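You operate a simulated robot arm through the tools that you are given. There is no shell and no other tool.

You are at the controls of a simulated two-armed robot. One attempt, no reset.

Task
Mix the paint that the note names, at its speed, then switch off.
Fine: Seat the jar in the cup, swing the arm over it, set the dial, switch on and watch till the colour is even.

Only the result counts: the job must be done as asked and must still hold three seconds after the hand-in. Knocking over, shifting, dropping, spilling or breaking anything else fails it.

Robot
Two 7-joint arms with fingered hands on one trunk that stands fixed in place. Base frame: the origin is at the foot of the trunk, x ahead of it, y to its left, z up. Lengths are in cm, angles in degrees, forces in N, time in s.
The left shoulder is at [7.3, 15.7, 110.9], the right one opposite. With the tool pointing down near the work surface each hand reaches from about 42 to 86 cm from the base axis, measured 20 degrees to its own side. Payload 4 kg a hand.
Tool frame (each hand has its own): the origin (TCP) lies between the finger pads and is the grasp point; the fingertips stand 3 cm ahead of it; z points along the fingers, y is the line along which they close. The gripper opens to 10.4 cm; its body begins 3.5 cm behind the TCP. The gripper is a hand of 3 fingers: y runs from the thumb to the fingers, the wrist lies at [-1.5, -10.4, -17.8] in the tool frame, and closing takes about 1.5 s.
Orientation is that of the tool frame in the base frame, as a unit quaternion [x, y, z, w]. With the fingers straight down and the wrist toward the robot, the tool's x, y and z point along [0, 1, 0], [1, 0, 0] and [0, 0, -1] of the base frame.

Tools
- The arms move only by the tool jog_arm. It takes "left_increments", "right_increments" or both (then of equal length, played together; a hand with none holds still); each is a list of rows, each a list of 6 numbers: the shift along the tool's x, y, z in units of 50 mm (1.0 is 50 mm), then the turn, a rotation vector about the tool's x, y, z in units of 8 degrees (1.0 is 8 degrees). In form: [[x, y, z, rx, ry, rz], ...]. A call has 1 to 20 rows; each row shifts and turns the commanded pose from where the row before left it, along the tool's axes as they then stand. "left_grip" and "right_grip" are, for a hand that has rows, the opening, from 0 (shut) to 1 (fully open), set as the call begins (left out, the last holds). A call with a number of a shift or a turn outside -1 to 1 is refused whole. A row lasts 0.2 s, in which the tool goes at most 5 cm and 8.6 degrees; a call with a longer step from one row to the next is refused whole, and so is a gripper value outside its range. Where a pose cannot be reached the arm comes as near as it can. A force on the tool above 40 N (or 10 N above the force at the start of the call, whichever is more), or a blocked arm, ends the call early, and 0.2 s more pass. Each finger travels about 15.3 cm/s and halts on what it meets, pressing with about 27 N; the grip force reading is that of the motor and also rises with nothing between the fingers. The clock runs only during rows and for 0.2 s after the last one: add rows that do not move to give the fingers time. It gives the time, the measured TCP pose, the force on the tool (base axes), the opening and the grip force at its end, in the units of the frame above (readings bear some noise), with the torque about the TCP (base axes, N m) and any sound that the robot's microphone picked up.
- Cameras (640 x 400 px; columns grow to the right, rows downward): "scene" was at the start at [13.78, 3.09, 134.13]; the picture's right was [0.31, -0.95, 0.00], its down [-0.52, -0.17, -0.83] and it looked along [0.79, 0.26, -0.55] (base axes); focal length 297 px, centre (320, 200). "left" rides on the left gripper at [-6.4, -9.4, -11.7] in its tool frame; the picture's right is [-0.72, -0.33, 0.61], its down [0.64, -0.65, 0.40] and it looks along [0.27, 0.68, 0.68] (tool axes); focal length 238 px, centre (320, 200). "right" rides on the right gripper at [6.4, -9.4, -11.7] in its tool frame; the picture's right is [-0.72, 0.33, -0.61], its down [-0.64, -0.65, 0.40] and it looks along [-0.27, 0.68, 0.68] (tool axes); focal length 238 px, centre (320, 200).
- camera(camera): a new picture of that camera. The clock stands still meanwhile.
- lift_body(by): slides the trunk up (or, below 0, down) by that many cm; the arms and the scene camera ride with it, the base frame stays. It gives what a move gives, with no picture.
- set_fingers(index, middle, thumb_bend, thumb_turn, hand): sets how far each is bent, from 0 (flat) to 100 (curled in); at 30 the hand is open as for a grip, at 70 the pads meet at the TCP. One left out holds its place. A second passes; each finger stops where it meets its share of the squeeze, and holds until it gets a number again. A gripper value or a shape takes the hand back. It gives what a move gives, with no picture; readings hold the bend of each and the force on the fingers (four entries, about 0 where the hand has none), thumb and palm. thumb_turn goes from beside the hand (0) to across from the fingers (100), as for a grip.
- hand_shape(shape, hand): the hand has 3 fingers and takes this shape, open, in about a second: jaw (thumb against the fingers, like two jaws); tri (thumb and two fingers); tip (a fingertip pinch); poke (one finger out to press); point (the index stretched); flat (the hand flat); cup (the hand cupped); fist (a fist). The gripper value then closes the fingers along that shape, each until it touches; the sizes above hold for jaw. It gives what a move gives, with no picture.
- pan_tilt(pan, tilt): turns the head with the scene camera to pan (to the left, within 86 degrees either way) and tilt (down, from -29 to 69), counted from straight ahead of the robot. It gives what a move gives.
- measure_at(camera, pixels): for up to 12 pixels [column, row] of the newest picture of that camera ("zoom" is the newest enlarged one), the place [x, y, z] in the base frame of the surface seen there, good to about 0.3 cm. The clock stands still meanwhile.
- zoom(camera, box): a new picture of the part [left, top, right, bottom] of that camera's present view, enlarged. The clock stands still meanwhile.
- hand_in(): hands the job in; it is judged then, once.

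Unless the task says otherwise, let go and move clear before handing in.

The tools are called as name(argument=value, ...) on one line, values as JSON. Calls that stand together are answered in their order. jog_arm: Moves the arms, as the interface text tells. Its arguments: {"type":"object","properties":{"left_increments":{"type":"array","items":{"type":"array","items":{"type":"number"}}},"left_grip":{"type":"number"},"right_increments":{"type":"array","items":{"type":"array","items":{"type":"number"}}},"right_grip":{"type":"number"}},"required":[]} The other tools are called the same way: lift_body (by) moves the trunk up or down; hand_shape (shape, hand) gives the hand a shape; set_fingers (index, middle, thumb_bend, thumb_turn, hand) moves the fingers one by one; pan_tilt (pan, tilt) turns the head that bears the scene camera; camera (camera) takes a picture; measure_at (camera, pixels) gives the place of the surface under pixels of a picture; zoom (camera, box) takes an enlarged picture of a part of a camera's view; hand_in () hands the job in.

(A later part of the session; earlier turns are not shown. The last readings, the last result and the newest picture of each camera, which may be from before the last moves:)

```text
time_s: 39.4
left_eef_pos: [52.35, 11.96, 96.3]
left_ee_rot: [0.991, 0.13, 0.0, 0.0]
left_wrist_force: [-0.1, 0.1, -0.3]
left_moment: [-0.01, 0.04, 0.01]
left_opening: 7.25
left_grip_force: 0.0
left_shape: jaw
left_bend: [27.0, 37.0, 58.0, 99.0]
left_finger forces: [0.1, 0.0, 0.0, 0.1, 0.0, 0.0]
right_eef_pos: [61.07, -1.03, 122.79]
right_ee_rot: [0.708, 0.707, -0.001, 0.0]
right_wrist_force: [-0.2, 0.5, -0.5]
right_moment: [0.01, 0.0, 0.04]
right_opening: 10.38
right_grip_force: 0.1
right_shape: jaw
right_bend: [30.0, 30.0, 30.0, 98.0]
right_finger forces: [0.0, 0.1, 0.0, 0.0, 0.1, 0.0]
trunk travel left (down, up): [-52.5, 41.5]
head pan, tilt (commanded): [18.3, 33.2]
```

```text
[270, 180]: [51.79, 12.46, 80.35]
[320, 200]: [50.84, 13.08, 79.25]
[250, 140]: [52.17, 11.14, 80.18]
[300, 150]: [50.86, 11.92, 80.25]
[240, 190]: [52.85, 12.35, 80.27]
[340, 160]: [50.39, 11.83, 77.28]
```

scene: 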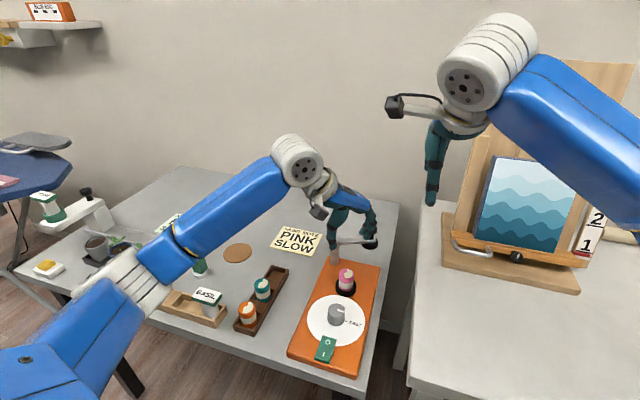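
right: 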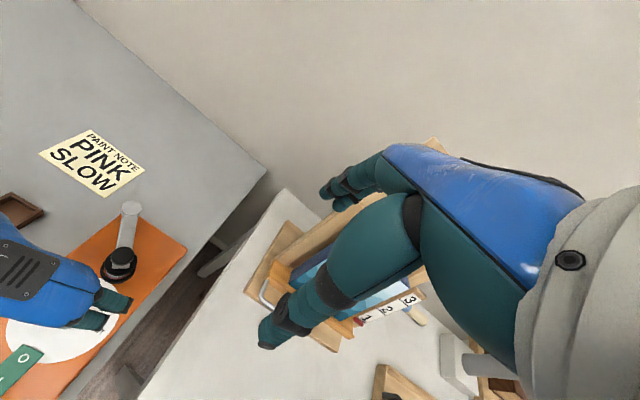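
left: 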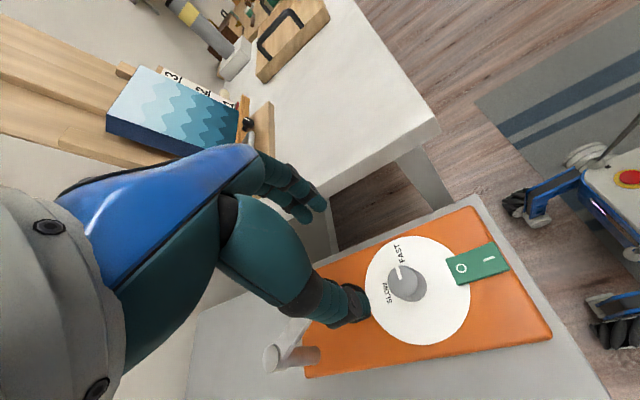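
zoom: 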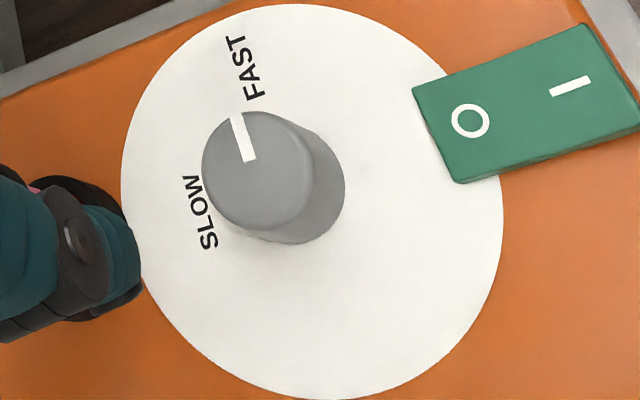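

measure_at(camera="zoom", pixels=[[206, 165], [308, 180], [255, 115], [258, 226], [237, 118], [250, 158], [225, 130], [290, 215], [220, 205], [300, 140], [455, 120], [570, 85]])

```text
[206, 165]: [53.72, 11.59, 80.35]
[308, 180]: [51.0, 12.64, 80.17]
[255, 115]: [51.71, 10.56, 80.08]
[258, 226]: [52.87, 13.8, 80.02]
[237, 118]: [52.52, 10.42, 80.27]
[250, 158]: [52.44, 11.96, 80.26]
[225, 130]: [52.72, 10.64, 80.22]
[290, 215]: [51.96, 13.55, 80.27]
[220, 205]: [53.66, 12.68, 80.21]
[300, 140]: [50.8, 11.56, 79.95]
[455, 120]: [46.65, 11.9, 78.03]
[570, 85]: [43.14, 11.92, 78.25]
```

The dial is centred at about (52.4,12.0), top z 80.25, with its pointer at -90° (FAST); the switch's I end (43.1,11.9) is the raised one. I'll lower the open hand around the dial, leaving the tips just above the plate.

jog_arm(left_increments=[[0.01, 0, 0.3, 0, 0, 0], [0, 0, 0.4, 0, 0, 0], [0, 0, 0.4, 0, 0, 0], [0, 0, 0.4, 0, 0, 0], [0, 0, 0.4, 0, 0, 0], [0, 0, 0.4, 0, 0, 0], [0, 0, 0.35, 0, 0, 0], [0, 0, 0.25, 0, 0, 0], [0, 0, 0.15, 0, 0, 0], [0, 0, 0.05, 0, 0, 0], [0, 0, 0, 0, 0, 0]])

camera(camera="left")

zoom(camera="scene", box=[290, 240, 390, 340])

```text
time_s: 41.8
left_eef_pos: [52.3, 11.81, 80.83]
left_ee_rot: [0.991, 0.13, 0.0, 0.0]
left_wrist_force: [-0.4, 0.5, -0.1]
left_moment: [-0.03, 0.01, -0.01]
left_opening: 7.26
left_grip_force: 0.0
left_shape: jaw
left_bend: [27.0, 37.0, 58.0, 99.0]
left_finger forces: [0.0, 0.0, 0.1, 0.0, 0.0, 0.1]
right_eef_pos: [61.02, -1.07, 122.84]
right_ee_rot: [0.707, 0.707, 0.0, 0.0]
right_wrist_force: [0.9, 0.7, 0.8]
right_moment: [-0.02, -0.01, -0.02]
right_opening: 10.39
right_grip_force: 0.2
right_shape: jaw
right_bend: [30.0, 30.0, 30.0, 98.0]
right_finger forces: [0.1, 0.0, 0.0, 0.0, 0.1, 0.1]
trunk travel left (down, up): [-52.5, 41.5]
head pan, tilt (commanded): [18.3, 33.2]
```

```text
taken
```

left: 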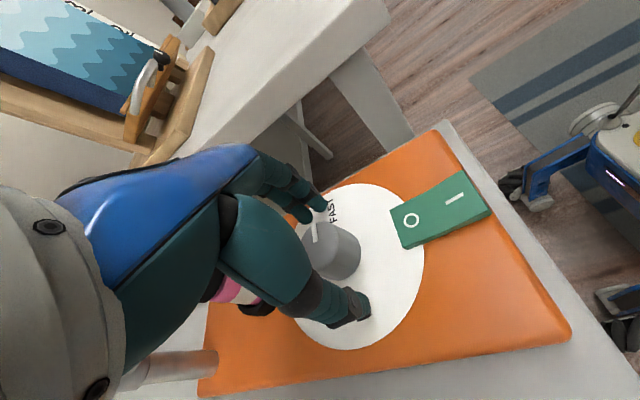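

```text
4.00 times, centred on (340, 290) of scene
```

zoom: 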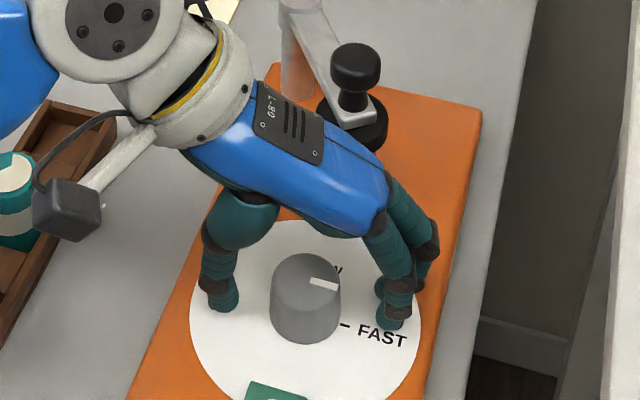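

The dial is centred between thumb (225,300) and fingers (390,320), and the hand is clear of the swing arm. I'll close on the dial.

jog_arm(left_increments=[[0, 0, 0, 0, 0, 0], [0, 0, 0, 0, 0, 0], [0, 0, 0, 0, 0, 0], [0, 0, 0, 0, 0, 0], [0, 0, 0, 0, 0, 0], [0, 0, 0, 0, 0, 0]], left_grip=0.2)

camera(camera="left")

zoom(camera="scene", box=[290, 240, 390, 340])

```text
time_s: 43.2
left_eef_pos: [52.31, 11.9, 80.72]
left_ee_rot: [0.991, 0.131, -0.001, 0.0]
left_wrist_force: [-1.1, 2.8, -2.1]
left_moment: [0.04, 0.06, 0.02]
left_opening: 2.87
left_grip_force: 27.3
left_shape: jaw
left_bend: [74.0, 55.0, 74.0, 100.0]
left_finger forces: [14.7, 8.0, 0.0, 0.0, 25.5, 0.1]
right_eef_pos: [61.01, -0.97, 122.96]
right_ee_rot: [0.707, 0.707, -0.001, 0.0]
right_wrist_force: [0.2, 0.2, 0.1]
right_moment: [0.02, -0.02, 0.0]
right_opening: 10.37
right_grip_force: 0.0
right_shape: jaw
right_bend: [30.0, 30.0, 30.0, 98.0]
right_finger forces: [0.0, 0.0, 0.1, 0.0, 0.0, 0.1]
trunk travel left (down, up): [-52.5, 41.5]
head pan, tilt (commanded): [18.3, 33.2]
```

```text
taken
```

left: 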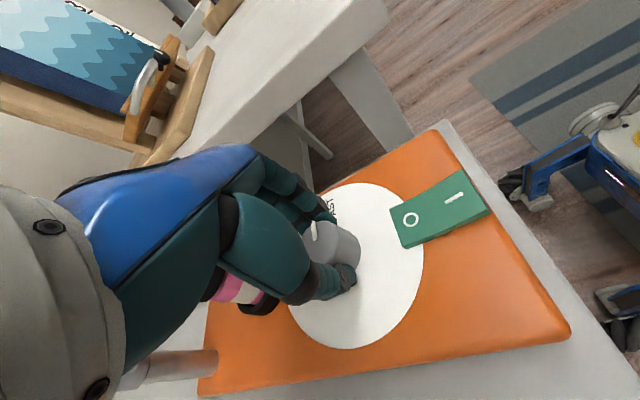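

```text
4.00 times, centred on (340, 290) of scene
```

zoom: 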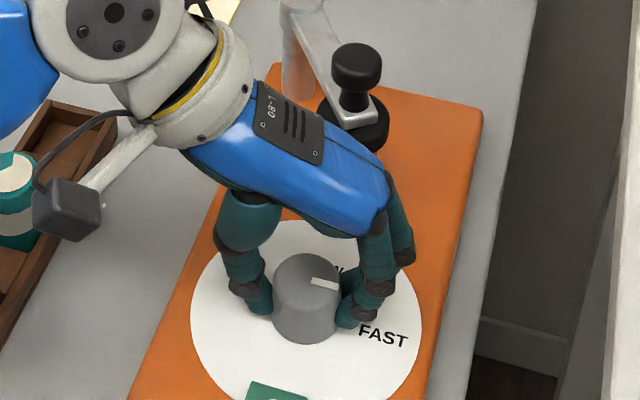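

The dial is gripped firmly (27 N). I'll turn it counter-clockwise 30° first and check the pointer and torque.

jog_arm(left_increments=[[0, 0, 0, 0, 0, -0.625], [0, 0, 0, 0, 0, -0.625], [0, 0, 0, 0, 0, -0.625], [0, 0, 0, 0, 0, -0.625], [0, 0, 0, 0, 0, -0.625], [0, 0, 0, 0, 0, -0.625], [0, 0, 0, 0, 0, 0]])

camera(camera="left")

zoom(camera="scene", box=[290, 240, 390, 340])

```text
time_s: 44.8
left_eef_pos: [52.53, 11.8, 80.91]
left_ee_rot: [0.923, 0.384, 0.0, 0.001]
left_wrist_force: [-2.7, 0.1, -1.9]
left_moment: [0.04, 0.07, 0.0]
left_opening: 2.83
left_grip_force: 27.1
left_shape: jaw
left_bend: [74.0, 56.0, 74.0, 100.0]
left_finger forces: [15.3, 8.0, 0.0, 0.0, 25.8, 0.0]
right_eef_pos: [60.95, -0.98, 122.87]
right_ee_rot: [0.707, 0.707, 0.0, 0.0]
right_wrist_force: [-0.1, 0.2, -0.7]
right_moment: [0.02, 0.0, -0.03]
right_opening: 10.35
right_grip_force: 0.2
right_shape: jaw
right_bend: [30.0, 30.0, 30.0, 98.0]
right_finger forces: [0.0, 0.1, 0.0, 0.0, 0.1, 0.0]
trunk travel left (down, up): [-52.5, 41.5]
head pan, tilt (commanded): [18.3, 33.2]
```

```text
taken
```

left: 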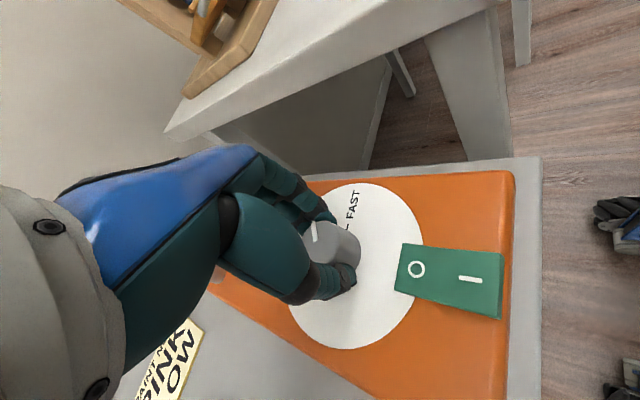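

```text
4.00 times, centred on (340, 290) of scene
```

zoom: 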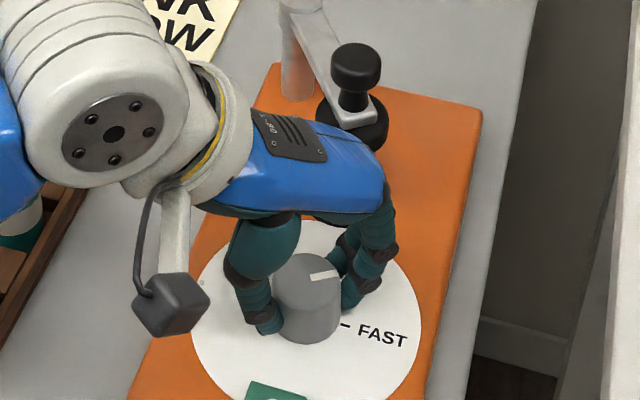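

The dial turns with the hand with almost no torque (pointer now at zoom 325,275). I'll turn 20° more, then open, rotate the hand back and regrip for the rest.

jog_arm(left_increments=[[0, 0, 0, 0, 0, -0.625], [0, 0, 0, 0, 0, -0.625], [0, 0, 0, 0, 0, -0.625], [0, 0, 0, 0, 0, -0.625], [0, 0, 0, 0, 0, 0]])

jog_arm(left_increments=[[0, 0, 0, 0, 0, 0], [0, 0, 0, 0, 0, 0], [0, 0, 0, 0, 0, 0], [0, 0, 0, 0, 0, 0]], left_grip=0.6)

camera(camera="left")

zoom(camera="scene", box=[290, 240, 390, 340])

```text
time_s: 46.0
left_eef_pos: [52.51, 11.81, 80.9]
left_ee_rot: [0.843, 0.539, 0.0, 0.0]
left_wrist_force: [-4.6, -0.4, -3.2]
left_moment: [0.02, 0.12, 0.01]
left_opening: 2.86
left_grip_force: 27.7
left_shape: jaw
left_bend: [74.0, 56.0, 73.0, 100.0]
left_finger forces: [14.8, 7.7, 0.0, 0.0, 26.3, 0.0]
right_eef_pos: [61.01, -0.95, 122.92]
right_ee_rot: [0.707, 0.707, 0.0, 0.001]
right_wrist_force: [-0.1, -0.7, 0.2]
right_moment: [0.0, -0.01, 0.04]
right_opening: 10.38
right_grip_force: 0.1
right_shape: jaw
right_bend: [30.0, 30.0, 30.0, 98.0]
right_finger forces: [0.1, 0.1, 0.1, 0.0, 0.1, 0.0]
trunk travel left (down, up): [-52.5, 41.5]
head pan, tilt (commanded): [18.3, 33.2]
```

```text
time_s: 47.0
left_eef_pos: [52.48, 11.77, 80.87]
left_ee_rot: [0.844, 0.537, 0.0, 0.0]
left_wrist_force: [-0.1, 0.3, -0.9]
left_moment: [0.0, -0.02, -0.02]
left_opening: 6.19
left_grip_force: 0.0
left_shape: jaw
left_bend: [29.0, 41.0, 65.0, 100.0]
left_finger forces: [0.1, 0.1, 0.0, 0.1, 0.0, 0.0]
right_eef_pos: [61.02, -1.04, 122.88]
right_ee_rot: [0.707, 0.707, -0.001, 0.0]
right_wrist_force: [0.5, 0.0, 0.6]
right_moment: [0.0, -0.01, -0.05]
right_opening: 10.38
right_grip_force: 0.1
right_shape: jaw
right_bend: [30.0, 30.0, 30.0, 98.0]
right_finger forces: [0.0, 0.1, 0.0, 0.0, 0.0, 0.1]
trunk travel left (down, up): [-52.5, 41.5]
head pan, tilt (commanded): [18.3, 33.2]
```

```text
taken
```

left: 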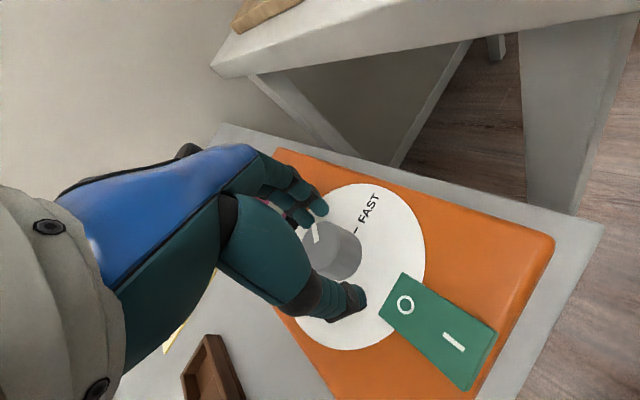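

```text
4.00 times, centred on (340, 290) of scene
```

zoom: 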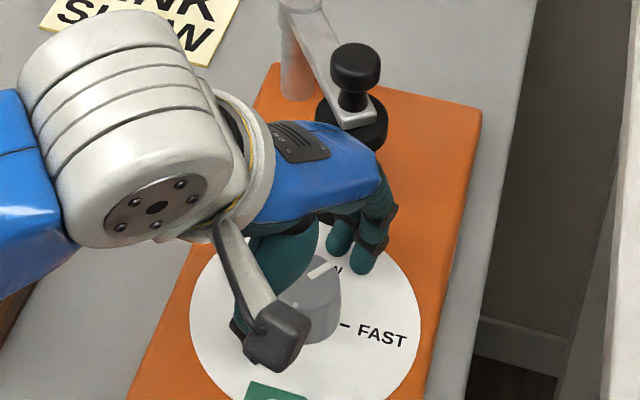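

The pointer has moved about 50° toward SLOW. I'll rotate the open hand back 50° and grip again.

jog_arm(left_increments=[[0, 0, 0, 0, 0, 0.625], [0, 0, 0, 0, 0, 0.625], [0, 0, 0, 0, 0, 0.625], [0, 0, 0, 0, 0, 0.625], [0, 0, 0, 0, 0, 0.625], [0, 0, 0, 0, 0, 0.625], [0, 0, 0, 0, 0, 0.625], [0, 0, 0, 0, 0, 0.625], [0, 0, 0, 0, 0, 0.625], [0, 0, 0, 0, 0, 0.625], [0, 0, 0, 0, 0, 0]])

zoom(camera="scene", box=[290, 240, 390, 340])

camera(camera="left")

```text
time_s: 49.4
left_eef_pos: [52.32, 11.89, 80.79]
left_ee_rot: [0.992, 0.13, 0.0, 0.001]
left_wrist_force: [-0.2, -0.3, -0.6]
left_moment: [-0.01, -0.02, -0.01]
left_opening: 6.19
left_grip_force: 0.1
left_shape: jaw
left_bend: [29.0, 41.0, 65.0, 100.0]
left_finger forces: [0.1, 0.0, 0.0, 0.0, 0.0, 0.0]
right_eef_pos: [60.99, -1.13, 122.93]
right_ee_rot: [0.707, 0.707, 0.0, 0.0]
right_wrist_force: [0.3, -0.5, 0.7]
right_moment: [0.02, -0.01, 0.05]
right_opening: 10.38
right_grip_force: 0.0
right_shape: jaw
right_bend: [30.0, 30.0, 30.0, 98.0]
right_finger forces: [0.0, 0.1, 0.0, 0.0, 0.0, 0.0]
trunk travel left (down, up): [-52.5, 41.5]
head pan, tilt (commanded): [18.3, 33.2]
```

```text
4.00 times, centred on (340, 290) of scene
```

zoom: 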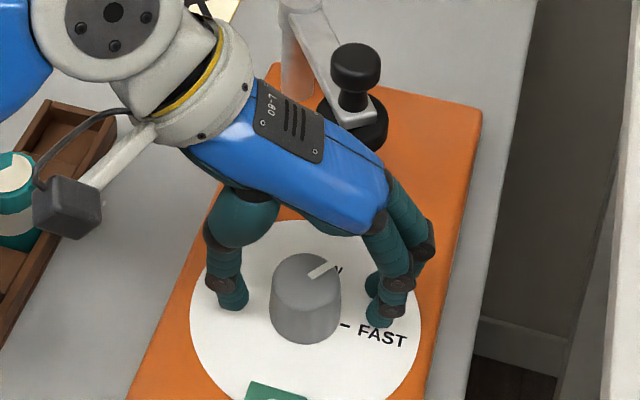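

```text
taken
```

left: 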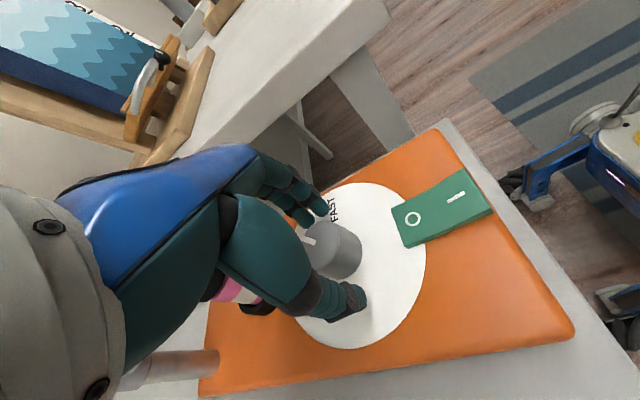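

measure_at(camera="zoom", pixels=[[312, 276], [333, 263], [323, 269], [275, 285], [338, 285], [306, 258], [306, 310], [342, 325]])

zoom(camera="left", box=[290, 200, 380, 290])

measure_at(camera="zoom", pixels=[[240, 160], [280, 190], [320, 200], [350, 170], [300, 240], [380, 230]])

```text
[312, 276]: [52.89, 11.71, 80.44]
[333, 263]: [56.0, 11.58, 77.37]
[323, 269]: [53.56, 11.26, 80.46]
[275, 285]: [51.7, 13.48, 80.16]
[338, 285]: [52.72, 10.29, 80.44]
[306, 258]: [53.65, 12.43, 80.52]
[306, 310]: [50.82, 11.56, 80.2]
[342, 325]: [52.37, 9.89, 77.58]
```

```text
4.44 times, centred on (335, 245) of left
```

zoom: 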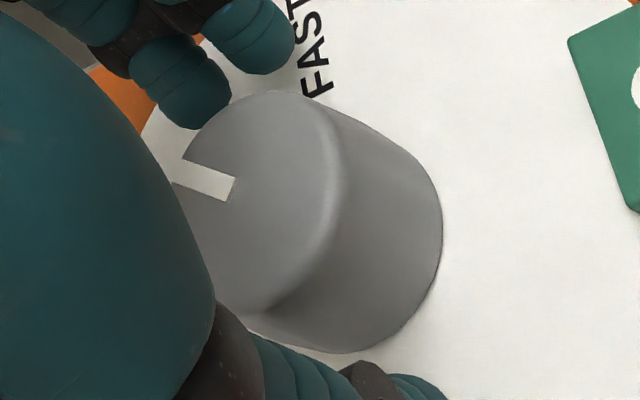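

```text
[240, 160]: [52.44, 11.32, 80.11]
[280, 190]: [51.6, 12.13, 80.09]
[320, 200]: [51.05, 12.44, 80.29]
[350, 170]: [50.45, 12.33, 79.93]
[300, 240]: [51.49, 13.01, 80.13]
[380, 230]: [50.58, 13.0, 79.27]
```

The pointer is now at about -36°, so it needs roughly 37° more. I'll grip and turn that much.

jog_arm(left_increments=[[0, 0, 0, 0, 0, 0], [0, 0, 0, 0, 0, 0], [0, 0, 0, 0, 0, 0], [0, 0, 0, 0, 0, 0], [0, 0, 0, 0, 0, 0], [0, 0, 0, 0, 0, 0]], left_grip=0.2)

jog_arm(left_increments=[[0, 0, 0, 0, 0, -0.58], [0, 0, 0, 0, 0, -0.58], [0, 0, 0, 0, 0, -0.58], [0, 0, 0, 0, 0, -0.58], [0, 0, 0, 0, 0, -0.58], [0, 0, 0, 0, 0, -0.58], [0, 0, 0, 0, 0, -0.58], [0, 0, 0, 0, 0, -0.58], [0, 0, 0, 0, 0, 0]])

zoom(camera="scene", box=[290, 240, 390, 340])

measure_at(camera="zoom", pixels=[[310, 276], [315, 262], [313, 268], [316, 259], [308, 280]])

camera(camera="left")

```text
time_s: 50.8
left_eef_pos: [52.43, 11.96, 80.87]
left_ee_rot: [0.991, 0.131, 0.0, 0.001]
left_wrist_force: [-0.8, 2.1, -0.4]
left_moment: [0.05, 0.01, 0.01]
left_opening: 2.69
left_grip_force: 27.3
left_shape: jaw
left_bend: [74.0, 56.0, 73.0, 100.0]
left_finger forces: [16.0, 7.8, 0.0, 0.0, 25.8, 0.0]
right_eef_pos: [60.85, -0.94, 122.94]
right_ee_rot: [0.707, 0.707, 0.0, 0.0]
right_wrist_force: [-0.3, -0.6, -0.4]
right_moment: [0.0, 0.01, 0.0]
right_opening: 10.39
right_grip_force: 0.0
right_shape: jaw
right_bend: [30.0, 30.0, 30.0, 98.0]
right_finger forces: [0.0, 0.0, 0.0, 0.1, 0.0, 0.1]
trunk travel left (down, up): [-52.5, 41.5]
head pan, tilt (commanded): [18.3, 33.2]
```

```text
time_s: 52.8
left_eef_pos: [52.4, 11.88, 80.87]
left_ee_rot: [0.898, 0.44, -0.001, 0.0]
left_wrist_force: [0.6, 2.3, -4.6]
left_moment: [0.01, -0.02, 0.01]
left_opening: 2.66
left_grip_force: 27.2
left_shape: jaw
left_bend: [74.0, 56.0, 73.0, 100.0]
left_finger forces: [16.0, 8.9, 0.0, 0.0, 25.9, 0.0]
right_eef_pos: [61.02, -0.88, 122.85]
right_ee_rot: [0.707, 0.707, 0.0, 0.0]
right_wrist_force: [0.7, 0.2, 0.4]
right_moment: [0.04, -0.01, 0.03]
right_opening: 10.39
right_grip_force: 0.0
right_shape: jaw
right_bend: [30.0, 30.0, 30.0, 98.0]
right_finger forces: [0.0, 0.0, 0.0, 0.1, 0.1, 0.0]
trunk travel left (down, up): [-52.5, 41.5]
head pan, tilt (commanded): [18.3, 33.2]
```

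```text
4.00 times, centred on (340, 290) of scene
```

zoom: 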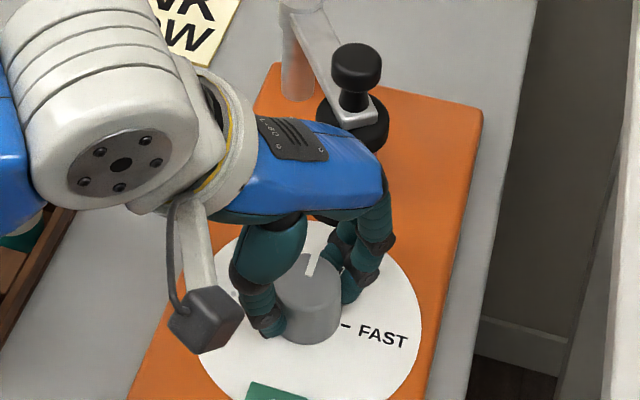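

```text
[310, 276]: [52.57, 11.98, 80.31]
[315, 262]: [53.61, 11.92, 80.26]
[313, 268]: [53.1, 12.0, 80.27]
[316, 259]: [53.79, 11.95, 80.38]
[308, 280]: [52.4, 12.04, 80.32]
```

```text
taken
```

left: 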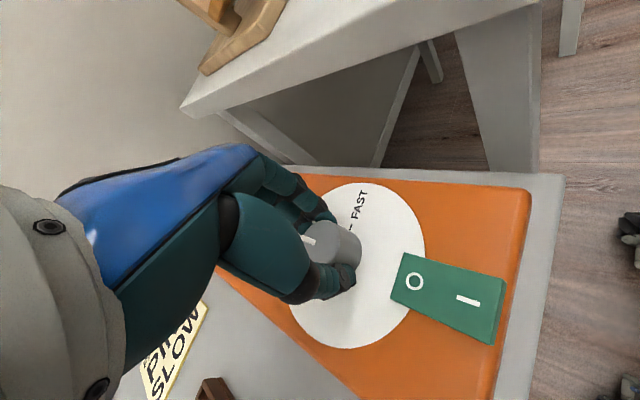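

The pointer now runs from (52.6,11.98) to (53.8,11.95), about -1°, on the SLOW mark. I'll open, rise straight up and verify it from an unobstructed view.

jog_arm(left_increments=[[0, 0, 0, 0, 0, 0], [0, 0, 0, 0, 0, 0], [0, 0, 0, 0, 0, 0], [0, 0, 0, 0, 0, 0], [0, 0, -0.1, 0, 0, 0], [0, 0, -0.3, 0, 0, 0], [0, 0, -0.4, 0, 0, 0], [0, 0, -0.5, 0, 0, 0], [0, 0, -0.5, 0, 0, 0], [0, 0, -0.5, 0, 0, 0], [0, 0, -0.3, 0, 0, 0], [0, 0, 0, 0, 0, 0]], left_grip=0.6)

camera(camera="left")

zoom(camera="scene", box=[300, 250, 380, 370])

```text
time_s: 55.4
left_eef_pos: [52.73, 11.66, 93.9]
left_ee_rot: [0.899, 0.439, 0.0, 0.0]
left_wrist_force: [-0.4, -0.3, -0.5]
left_moment: [0.01, 0.02, -0.02]
left_opening: 6.17
left_grip_force: 0.0
left_shape: jaw
left_bend: [29.0, 41.0, 65.0, 100.0]
left_finger forces: [0.0, 0.1, 0.0, 0.0, 0.1, 0.1]
right_eef_pos: [61.0, -0.98, 122.96]
right_ee_rot: [0.707, 0.707, 0.001, 0.0]
right_wrist_force: [0.5, -0.1, 0.1]
right_moment: [-0.01, 0.0, -0.01]
right_opening: 10.34
right_grip_force: 0.0
right_shape: jaw
right_bend: [30.0, 30.0, 30.0, 98.0]
right_finger forces: [0.0, 0.1, 0.1, 0.1, 0.0, 0.0]
trunk travel left (down, up): [-52.5, 41.5]
head pan, tilt (commanded): [18.3, 33.2]
```

```text
taken
```

left: 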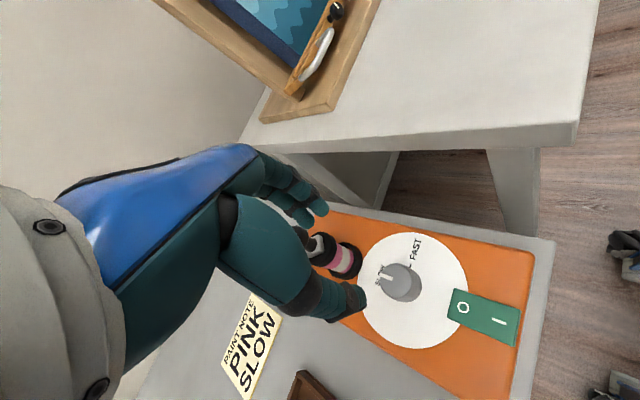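

```text
3.33 times, centred on (340, 310) of scene
```

zoom: 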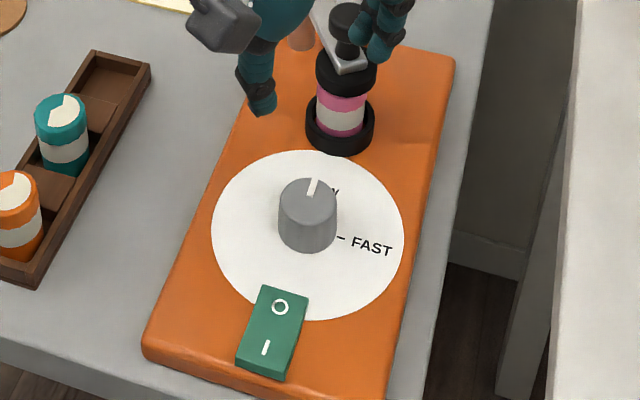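

zoom(camera="left", box=[360, 230, 460, 320])

measure_at(camera="zoom", pixels=[[240, 200], [200, 200], [260, 210], [280, 200], [320, 160], [350, 260]])

zoom(camera="scene", box=[312, 290, 362, 340])

measure_at(camera="zoom", pixels=[[340, 105], [325, 140], [270, 150], [375, 150], [320, 100], [320, 190]])

```text
4.44 times, centred on (410, 275) of left
```

zoom: 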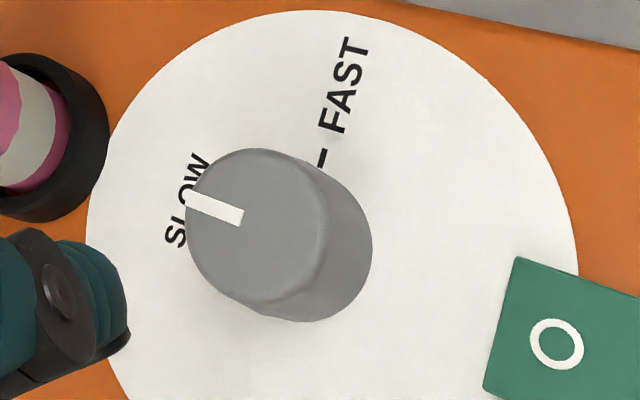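

```text
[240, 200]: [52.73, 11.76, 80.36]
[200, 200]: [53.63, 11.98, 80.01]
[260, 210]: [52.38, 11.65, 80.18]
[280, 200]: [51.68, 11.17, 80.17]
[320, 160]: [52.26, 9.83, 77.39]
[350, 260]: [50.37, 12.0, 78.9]
```

```text
8.00 times, centred on (337, 315) of scene
```

zoom: 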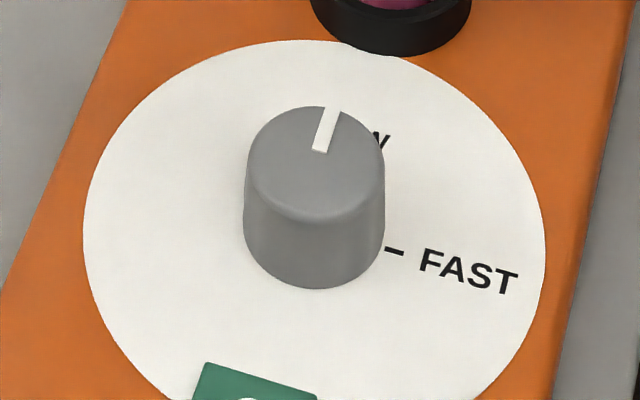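

```text
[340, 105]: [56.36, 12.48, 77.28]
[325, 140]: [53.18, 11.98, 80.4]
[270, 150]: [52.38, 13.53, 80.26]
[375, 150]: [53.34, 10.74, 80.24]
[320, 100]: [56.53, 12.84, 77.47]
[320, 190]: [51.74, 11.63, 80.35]
```

The dial's pointer lies on SLOW (outer end (54.1,12.2), within a few degrees of straight ahead). Next is the switch: I'll rise, move above the I end at (43.1,11.9) and turn the hand so the wrist stays to the left.

jog_arm(left_increments=[[0, 0, -0.3, 0, 0, 0], [0, 0, -0.3, 0, 0, 0.8], [0, 0, 0, 0, 0, 0.8], [0, 0, 0, 0, 0, 0.8], [0, 0, 0, 0, 0, 0.8], [0, 0, 0, 0, 0, 0.8], [-0.36, -0.12, 0, 0, 0, 0], [-0.36, -0.12, 0, 0, 0, 0], [-0.36, -0.12, 0, 0, 0, 0], [-0.36, -0.12, 0, 0, 0, 0], [-0.36, -0.12, 0, 0, 0, 0], [0, 0, 0, 0, 0, 0]])

hand_shape(hand="left", shape="poke")

camera(camera="left")

camera(camera="scene")

```text
time_s: 58.0
left_eef_pos: [43.07, 11.57, 96.81]
left_ee_rot: [0.984, 0.175, 0.0, 0.001]
left_wrist_force: [-0.5, 0.3, 0.2]
left_moment: [0.0, -0.01, -0.03]
left_opening: 6.19
left_grip_force: 0.1
left_shape: jaw
left_bend: [29.0, 41.0, 65.0, 100.0]
left_finger forces: [0.0, 0.0, 0.1, 0.1, 0.0, 0.0]
right_eef_pos: [61.04, -1.11, 122.94]
right_ee_rot: [0.707, 0.707, 0.0, 0.0]
right_wrist_force: [0.1, -0.2, 0.0]
right_moment: [-0.03, -0.02, 0.0]
right_opening: 10.36
right_grip_force: 0.1
right_shape: jaw
right_bend: [30.0, 30.0, 30.0, 98.0]
right_finger forces: [0.1, 0.1, 0.0, 0.0, 0.0, 0.1]
trunk travel left (down, up): [-52.5, 41.5]
head pan, tilt (commanded): [18.3, 33.2]
```

```text
time_s: 58.9
left_eef_pos: [42.99, 11.63, 96.95]
left_ee_rot: [0.985, 0.174, 0.001, 0.001]
left_wrist_force: [-0.1, 0.0, -0.7]
left_moment: [-0.01, 0.02, -0.01]
left_opening: 0.0
left_grip_force: 0.0
left_shape: poke
left_bend: [70.0, 70.0, 100.0, 100.0]
left_finger forces: [0.1, 0.0, 0.1, 0.1, 0.0, 0.0]
right_eef_pos: [61.06, -0.87, 122.95]
right_ee_rot: [0.708, 0.707, 0.0, 0.0]
right_wrist_force: [0.1, -0.1, -0.8]
right_moment: [-0.02, 0.01, 0.0]
right_opening: 10.38
right_grip_force: 0.1
right_shape: jaw
right_bend: [30.0, 30.0, 30.0, 98.0]
right_finger forces: [0.0, 0.0, 0.0, 0.0, 0.0, 0.1]
trunk travel left (down, up): [-52.5, 41.5]
head pan, tilt (commanded): [18.3, 33.2]
```

```text
taken
```

left: 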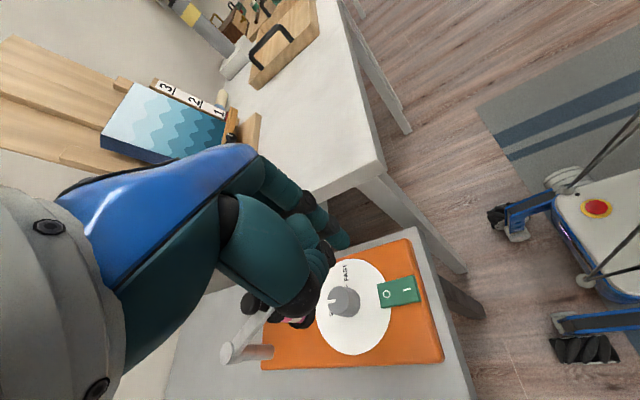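

```text
taken
```

scene: 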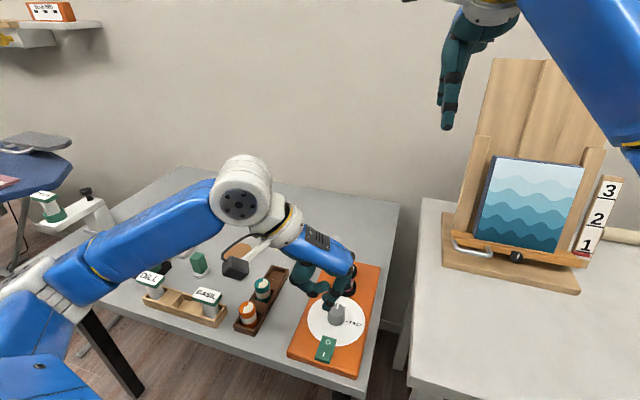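

The hand is in the poke shape; I'll zoom in to locate the fingertip relative to the switch.

zoom(camera="scene", box=[280, 220, 380, 370])

zoom(camera="left", box=[240, 170, 430, 340])

camera(camera="right")

```text
2.67 times, centred on (330, 295) of scene
```

zoom: 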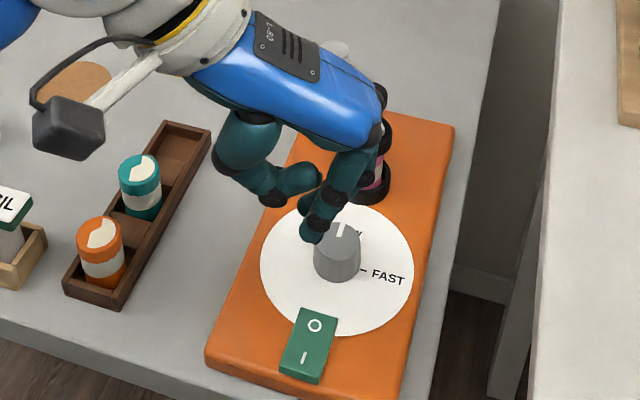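

```text
2.35 times, centred on (335, 255) of left
```

zoom: 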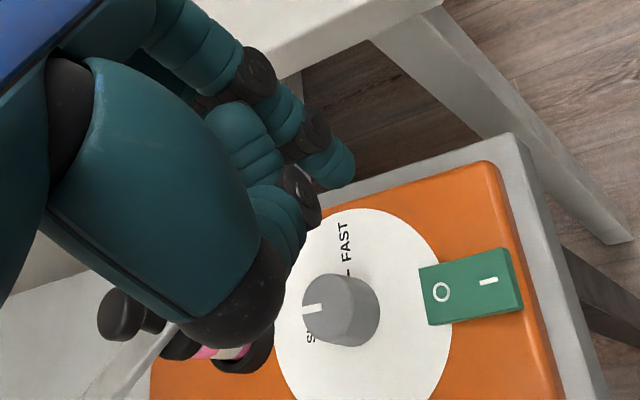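

```text
taken
```

right: 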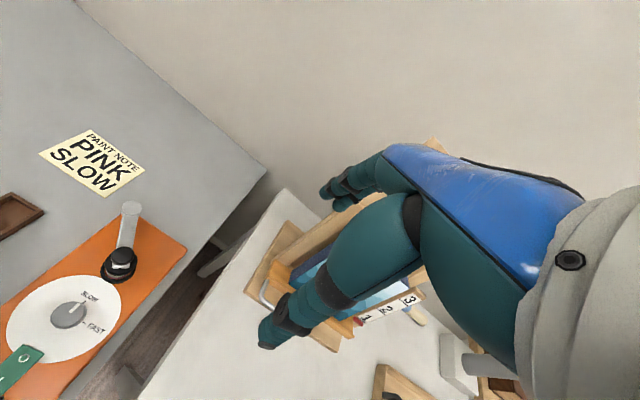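

zoom(camera="scene", box=[300, 270, 350, 330])

measure_at(camera="zoom", pixels=[[320, 200], [340, 180], [300, 240], [320, 240], [330, 230], [300, 220], [350, 200], [320, 255], [290, 200], [360, 180]])

```text
6.67 times, centred on (325, 300) of scene
```

zoom: 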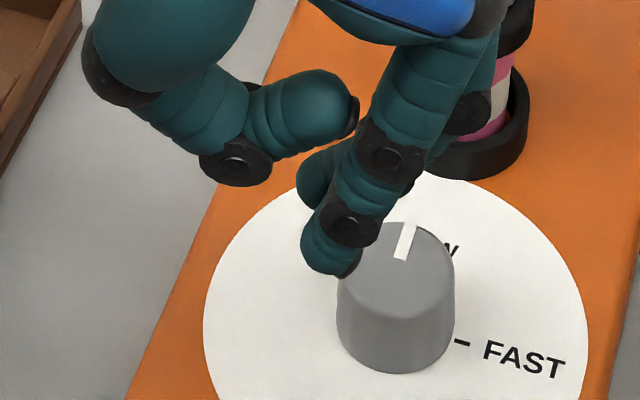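

```text
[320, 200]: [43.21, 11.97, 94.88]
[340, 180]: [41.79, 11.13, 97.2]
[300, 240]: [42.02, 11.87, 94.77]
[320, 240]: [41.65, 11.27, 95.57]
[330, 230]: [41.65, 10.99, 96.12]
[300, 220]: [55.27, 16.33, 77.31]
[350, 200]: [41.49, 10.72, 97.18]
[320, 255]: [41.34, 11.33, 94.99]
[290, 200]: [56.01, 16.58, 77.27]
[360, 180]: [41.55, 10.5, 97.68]
```

Two fingers are down side by side (tips near x 41.7 and 44), so I'll curl the middle finger fully to leave only the index for pressing.

set_fingers(hand="left", index=60, middle=100, thumb_bend=100)

zoom(camera="scene", box=[290, 260, 350, 320])

zoom(camera="left", box=[240, 170, 430, 340])

```text
time_s: 59.9
left_eef_pos: [43.07, 11.46, 96.95]
left_ee_rot: [0.985, 0.175, 0.0, 0.001]
left_wrist_force: [-0.4, 0.5, -0.3]
left_moment: [0.04, -0.02, 0.01]
left_opening: 2.29
left_grip_force: 0.1
left_shape: fingers
left_bend: [38.0, 100.0, 100.0, 100.0]
left_finger forces: [0.1, 0.0, 0.0, 0.1, 0.0, 0.0]
right_eef_pos: [60.98, -1.0, 122.89]
right_ee_rot: [0.707, 0.707, -0.001, 0.0]
right_wrist_force: [0.6, -0.1, 0.7]
right_moment: [0.01, 0.01, -0.03]
right_opening: 10.39
right_grip_force: 0.0
right_shape: jaw
right_bend: [30.0, 30.0, 30.0, 98.0]
right_finger forces: [0.0, 0.1, 0.0, 0.0, 0.0, 0.0]
trunk travel left (down, up): [-52.5, 41.5]
head pan, tilt (commanded): [18.3, 33.2]
```

```text
6.67 times, centred on (320, 290) of scene
```

zoom: 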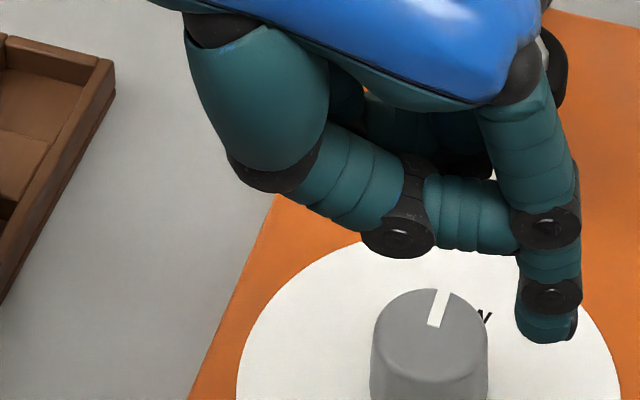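

```text
2.35 times, centred on (335, 255) of left
```

zoom: 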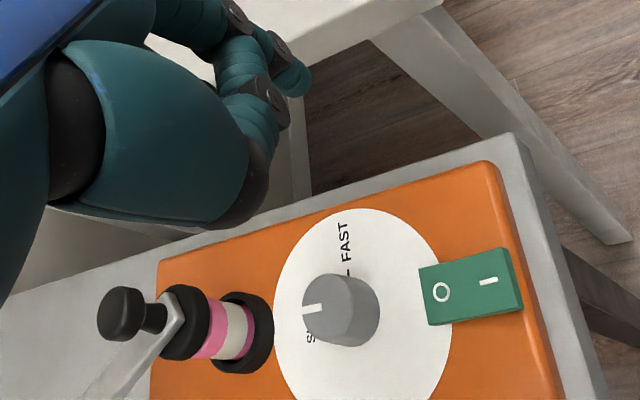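

The index now points straight down, with its tip at about zoom (547,338). I'll measure that tip's position.

zoom(camera="scene", box=[325, 280, 365, 320])

measure_at(camera="zoom", pixels=[[270, 260], [290, 250], [300, 265], [280, 240], [310, 240], [300, 200], [260, 240], [290, 270]])

```text
10.00 times, centred on (345, 300) of scene
```

zoom: 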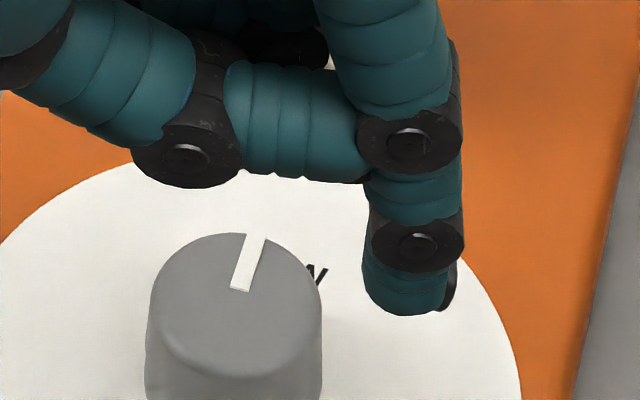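

```text
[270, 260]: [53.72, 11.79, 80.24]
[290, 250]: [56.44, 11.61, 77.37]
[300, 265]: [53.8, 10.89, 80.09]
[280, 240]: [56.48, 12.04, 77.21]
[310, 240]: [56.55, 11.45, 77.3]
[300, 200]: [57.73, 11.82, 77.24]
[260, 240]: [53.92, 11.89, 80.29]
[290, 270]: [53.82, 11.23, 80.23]
```

measure_at(camera="zoom", pixels=[[400, 300], [405, 310], [380, 295], [430, 300], [400, 280], [415, 245], [400, 200], [370, 285], [445, 295], [300, 120]])

```text
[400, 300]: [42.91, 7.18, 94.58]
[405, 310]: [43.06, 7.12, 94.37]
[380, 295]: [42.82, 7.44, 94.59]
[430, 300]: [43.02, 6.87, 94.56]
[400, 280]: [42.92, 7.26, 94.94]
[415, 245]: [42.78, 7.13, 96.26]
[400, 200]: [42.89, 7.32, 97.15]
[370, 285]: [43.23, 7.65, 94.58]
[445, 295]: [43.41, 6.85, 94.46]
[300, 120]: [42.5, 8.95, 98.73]
```

The index tip is at about (43.5,7.3,94.0), i.e. (+0.5,-4.2,-2.9) from the TCP. I'll measure the rocker's outline and tilt before pressing.

zoom(camera="scene", box=[300, 325, 350, 375])

measure_at(camera="zoom", pixels=[[320, 200], [330, 150], [345, 110], [300, 240], [290, 270], [280, 300], [250, 260], [340, 270], [300, 320], [360, 180], [290, 170], [240, 330]])

```text
8.00 times, centred on (325, 350) of scene
```

zoom: 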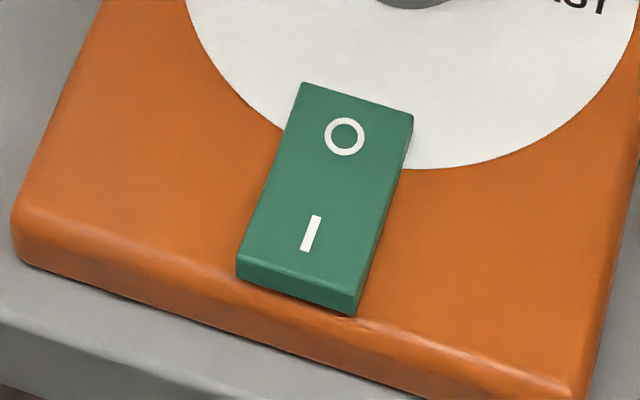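

```text
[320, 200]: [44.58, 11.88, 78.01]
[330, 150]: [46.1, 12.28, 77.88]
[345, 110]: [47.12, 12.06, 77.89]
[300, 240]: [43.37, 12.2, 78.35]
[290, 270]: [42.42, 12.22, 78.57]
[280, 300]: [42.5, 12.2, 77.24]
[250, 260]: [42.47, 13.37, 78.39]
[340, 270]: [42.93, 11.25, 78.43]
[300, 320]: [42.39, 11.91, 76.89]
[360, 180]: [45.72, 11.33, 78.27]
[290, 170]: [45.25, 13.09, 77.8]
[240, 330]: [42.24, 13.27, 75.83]
```

The rocker spans x 42.4–48, y 10.5–13.5, with its I end raised to z≈78.5. I'll bring the index tip over (43.2,11.9) and lower it to hover a few centimetres above.

jog_arm(left_increments=[[0.065, -0.221, 0, 0, 0, 0], [0.065, -0.221, 0, 0, 0, 0], [0.065, -0.221, 0, 0, 0, 0], [0.065, -0.221, 0, 0, 0, 0], [0, 0, 0.4, 0, 0, 0], [0, 0, 0.4, 0, 0, 0], [0, 0, 0.4, 0, 0, 0], [0, 0, 0.4, 0, 0, 0], [0, 0, 0.4, 0, 0, 0], [0, 0, 0.2, 0, 0, 0], [0, 0, 0, 0, 0, 0]])

camera(camera="scene")

zoom(camera="scene", box=[295, 300, 355, 360])

camera(camera="left")

```text
time_s: 62.3
left_eef_pos: [42.71, 16.14, 85.83]
left_ee_rot: [0.985, 0.174, 0.001, 0.0]
left_wrist_force: [0.5, -0.2, 0.1]
left_moment: [0.04, -0.01, 0.04]
left_opening: 2.25
left_grip_force: 0.1
left_shape: fingers
left_bend: [38.0, 100.0, 100.0, 100.0]
left_finger forces: [0.0, 0.0, 0.0, 0.0, 0.1, 0.0]
right_eef_pos: [61.01, -0.92, 122.94]
right_ee_rot: [0.707, 0.707, 0.0, 0.0]
right_wrist_force: [0.2, -0.9, -0.5]
right_moment: [-0.01, -0.05, 0.0]
right_opening: 10.39
right_grip_force: 0.1
right_shape: jaw
right_bend: [30.0, 30.0, 30.0, 98.0]
right_finger forces: [0.0, 0.1, 0.1, 0.0, 0.0, 0.1]
trunk travel left (down, up): [-52.5, 41.5]
head pan, tilt (commanded): [18.3, 33.2]
```

```text
taken
```

scene: 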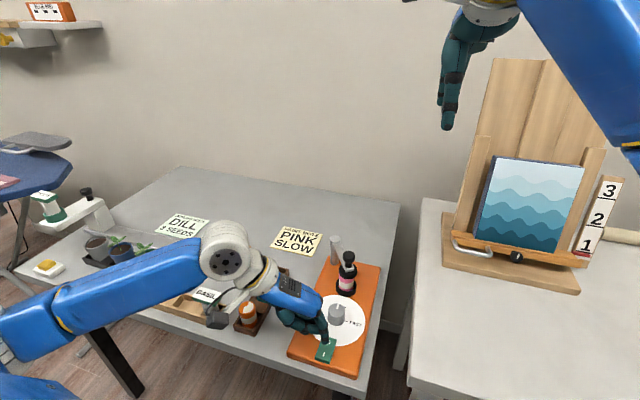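

```text
6.67 times, centred on (325, 330) of scene
```

zoom: 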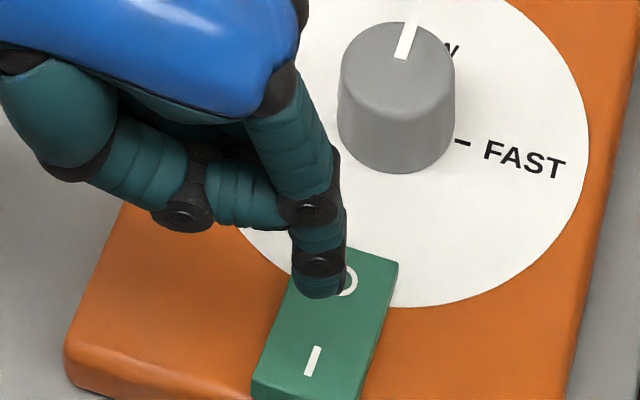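

```text
taken
```

left: 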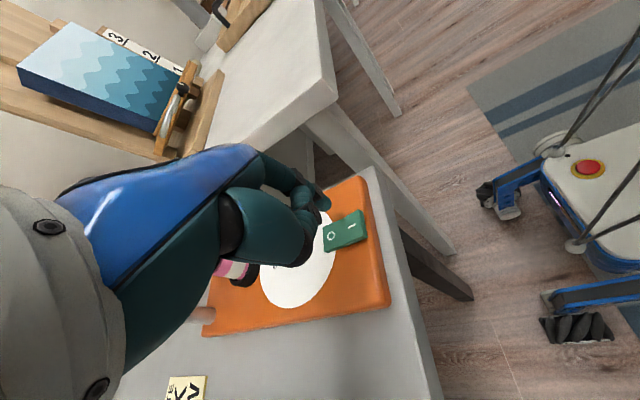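

zoom(camera="scene", box=[305, 320, 345, 360])

measure_at(camera="zoom", pixels=[[310, 245], [320, 240], [300, 235], [340, 235], [320, 220], [270, 225], [365, 225], [325, 185], [310, 330], [290, 345]])

```text
10.00 times, centred on (325, 340) of scene
```

zoom: 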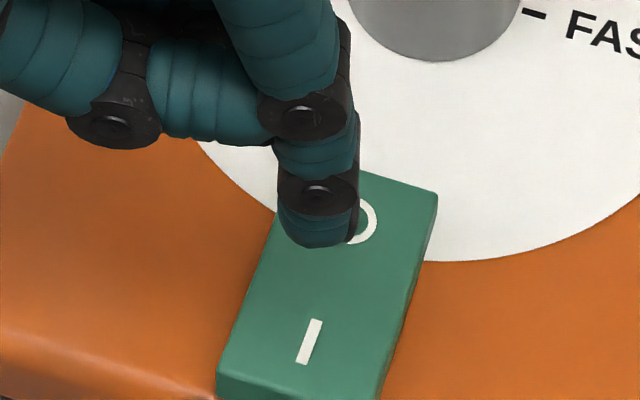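

```text
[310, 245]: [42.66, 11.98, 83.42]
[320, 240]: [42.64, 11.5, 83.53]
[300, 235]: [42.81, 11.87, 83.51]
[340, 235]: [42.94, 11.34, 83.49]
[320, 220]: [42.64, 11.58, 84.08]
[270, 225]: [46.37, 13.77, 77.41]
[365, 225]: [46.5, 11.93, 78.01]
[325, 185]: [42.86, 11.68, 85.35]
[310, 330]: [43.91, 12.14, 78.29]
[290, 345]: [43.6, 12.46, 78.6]
```

The tip's centre is at about (43.35,11.85) with its bottom at z≈83.2, right above the "I". I'll lower to just above contact, then press in small steps while reading the force.

jog_arm(left_increments=[[0, 0, 0.25, 0, 0, 0], [0, 0, 0.25, 0, 0, 0], [0, 0, 0.2, 0, 0, 0], [0, 0, 0.15, 0, 0, 0], [0, 0, 0.08, 0, 0, 0], [0, 0, 0, 0, 0, 0]])

zoom(camera="scene", box=[295, 325, 345, 375])

```text
time_s: 63.7
left_eef_pos: [42.73, 16.18, 81.31]
left_ee_rot: [0.985, 0.174, 0.001, 0.001]
left_wrist_force: [-0.5, -0.9, -0.3]
left_moment: [0.01, -0.03, 0.04]
left_opening: 2.24
left_grip_force: 0.1
left_shape: fingers
left_bend: [38.0, 100.0, 100.0, 100.0]
left_finger forces: [0.0, 0.0, 0.0, 0.1, 0.0, 0.1]
right_eef_pos: [61.07, -0.96, 122.78]
right_ee_rot: [0.707, 0.707, 0.0, 0.001]
right_wrist_force: [-0.6, 1.1, -0.1]
right_moment: [0.03, -0.02, 0.02]
right_opening: 10.37
right_grip_force: 0.1
right_shape: jaw
right_bend: [30.0, 30.0, 30.0, 98.0]
right_finger forces: [0.0, 0.0, 0.0, 0.0, 0.0, 0.1]
trunk travel left (down, up): [-52.5, 41.5]
head pan, tilt (commanded): [18.3, 33.2]
heard: click
```

```text
8.00 times, centred on (320, 350) of scene
```

zoom: 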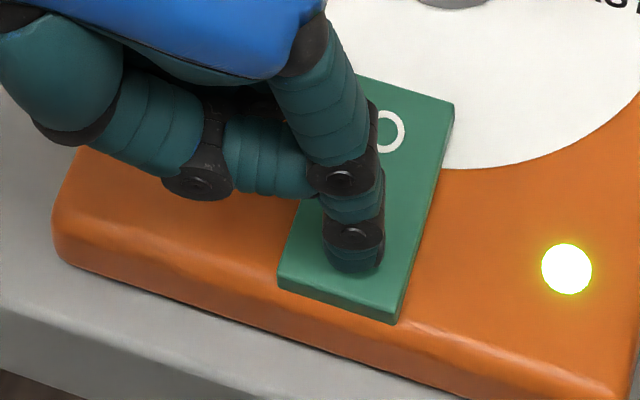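

A click was heard and a lamp lit at zoom (566,268): the mixer is on. I'll look at the jar's colour now while the clock stands still.

zoom(camera="scene", box=[326, 245, 366, 300])

zoom(camera="scene", box=[285, 240, 385, 385])

```text
7.27 times, centred on (346, 272) of scene
```

zoom: 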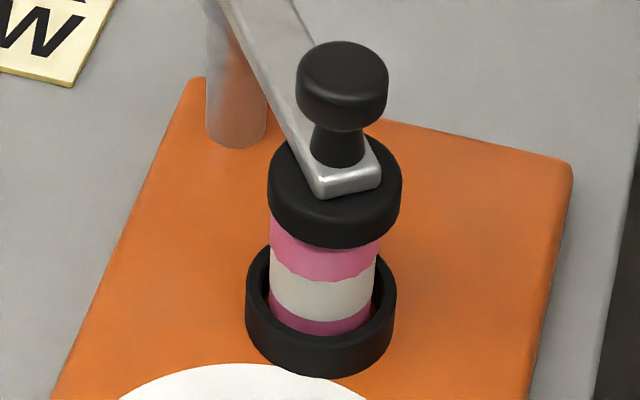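

```text
2.76 times, centred on (335, 312) of scene
```

zoom: 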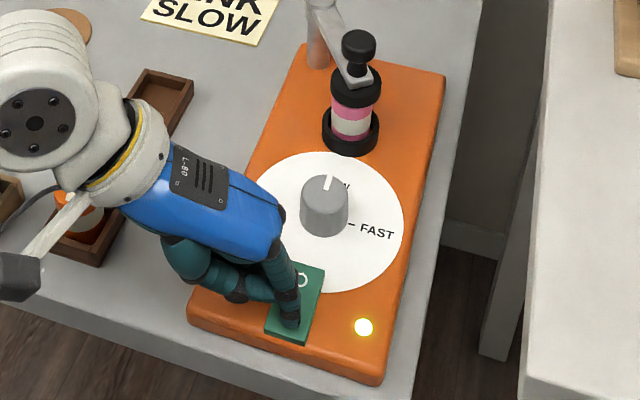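

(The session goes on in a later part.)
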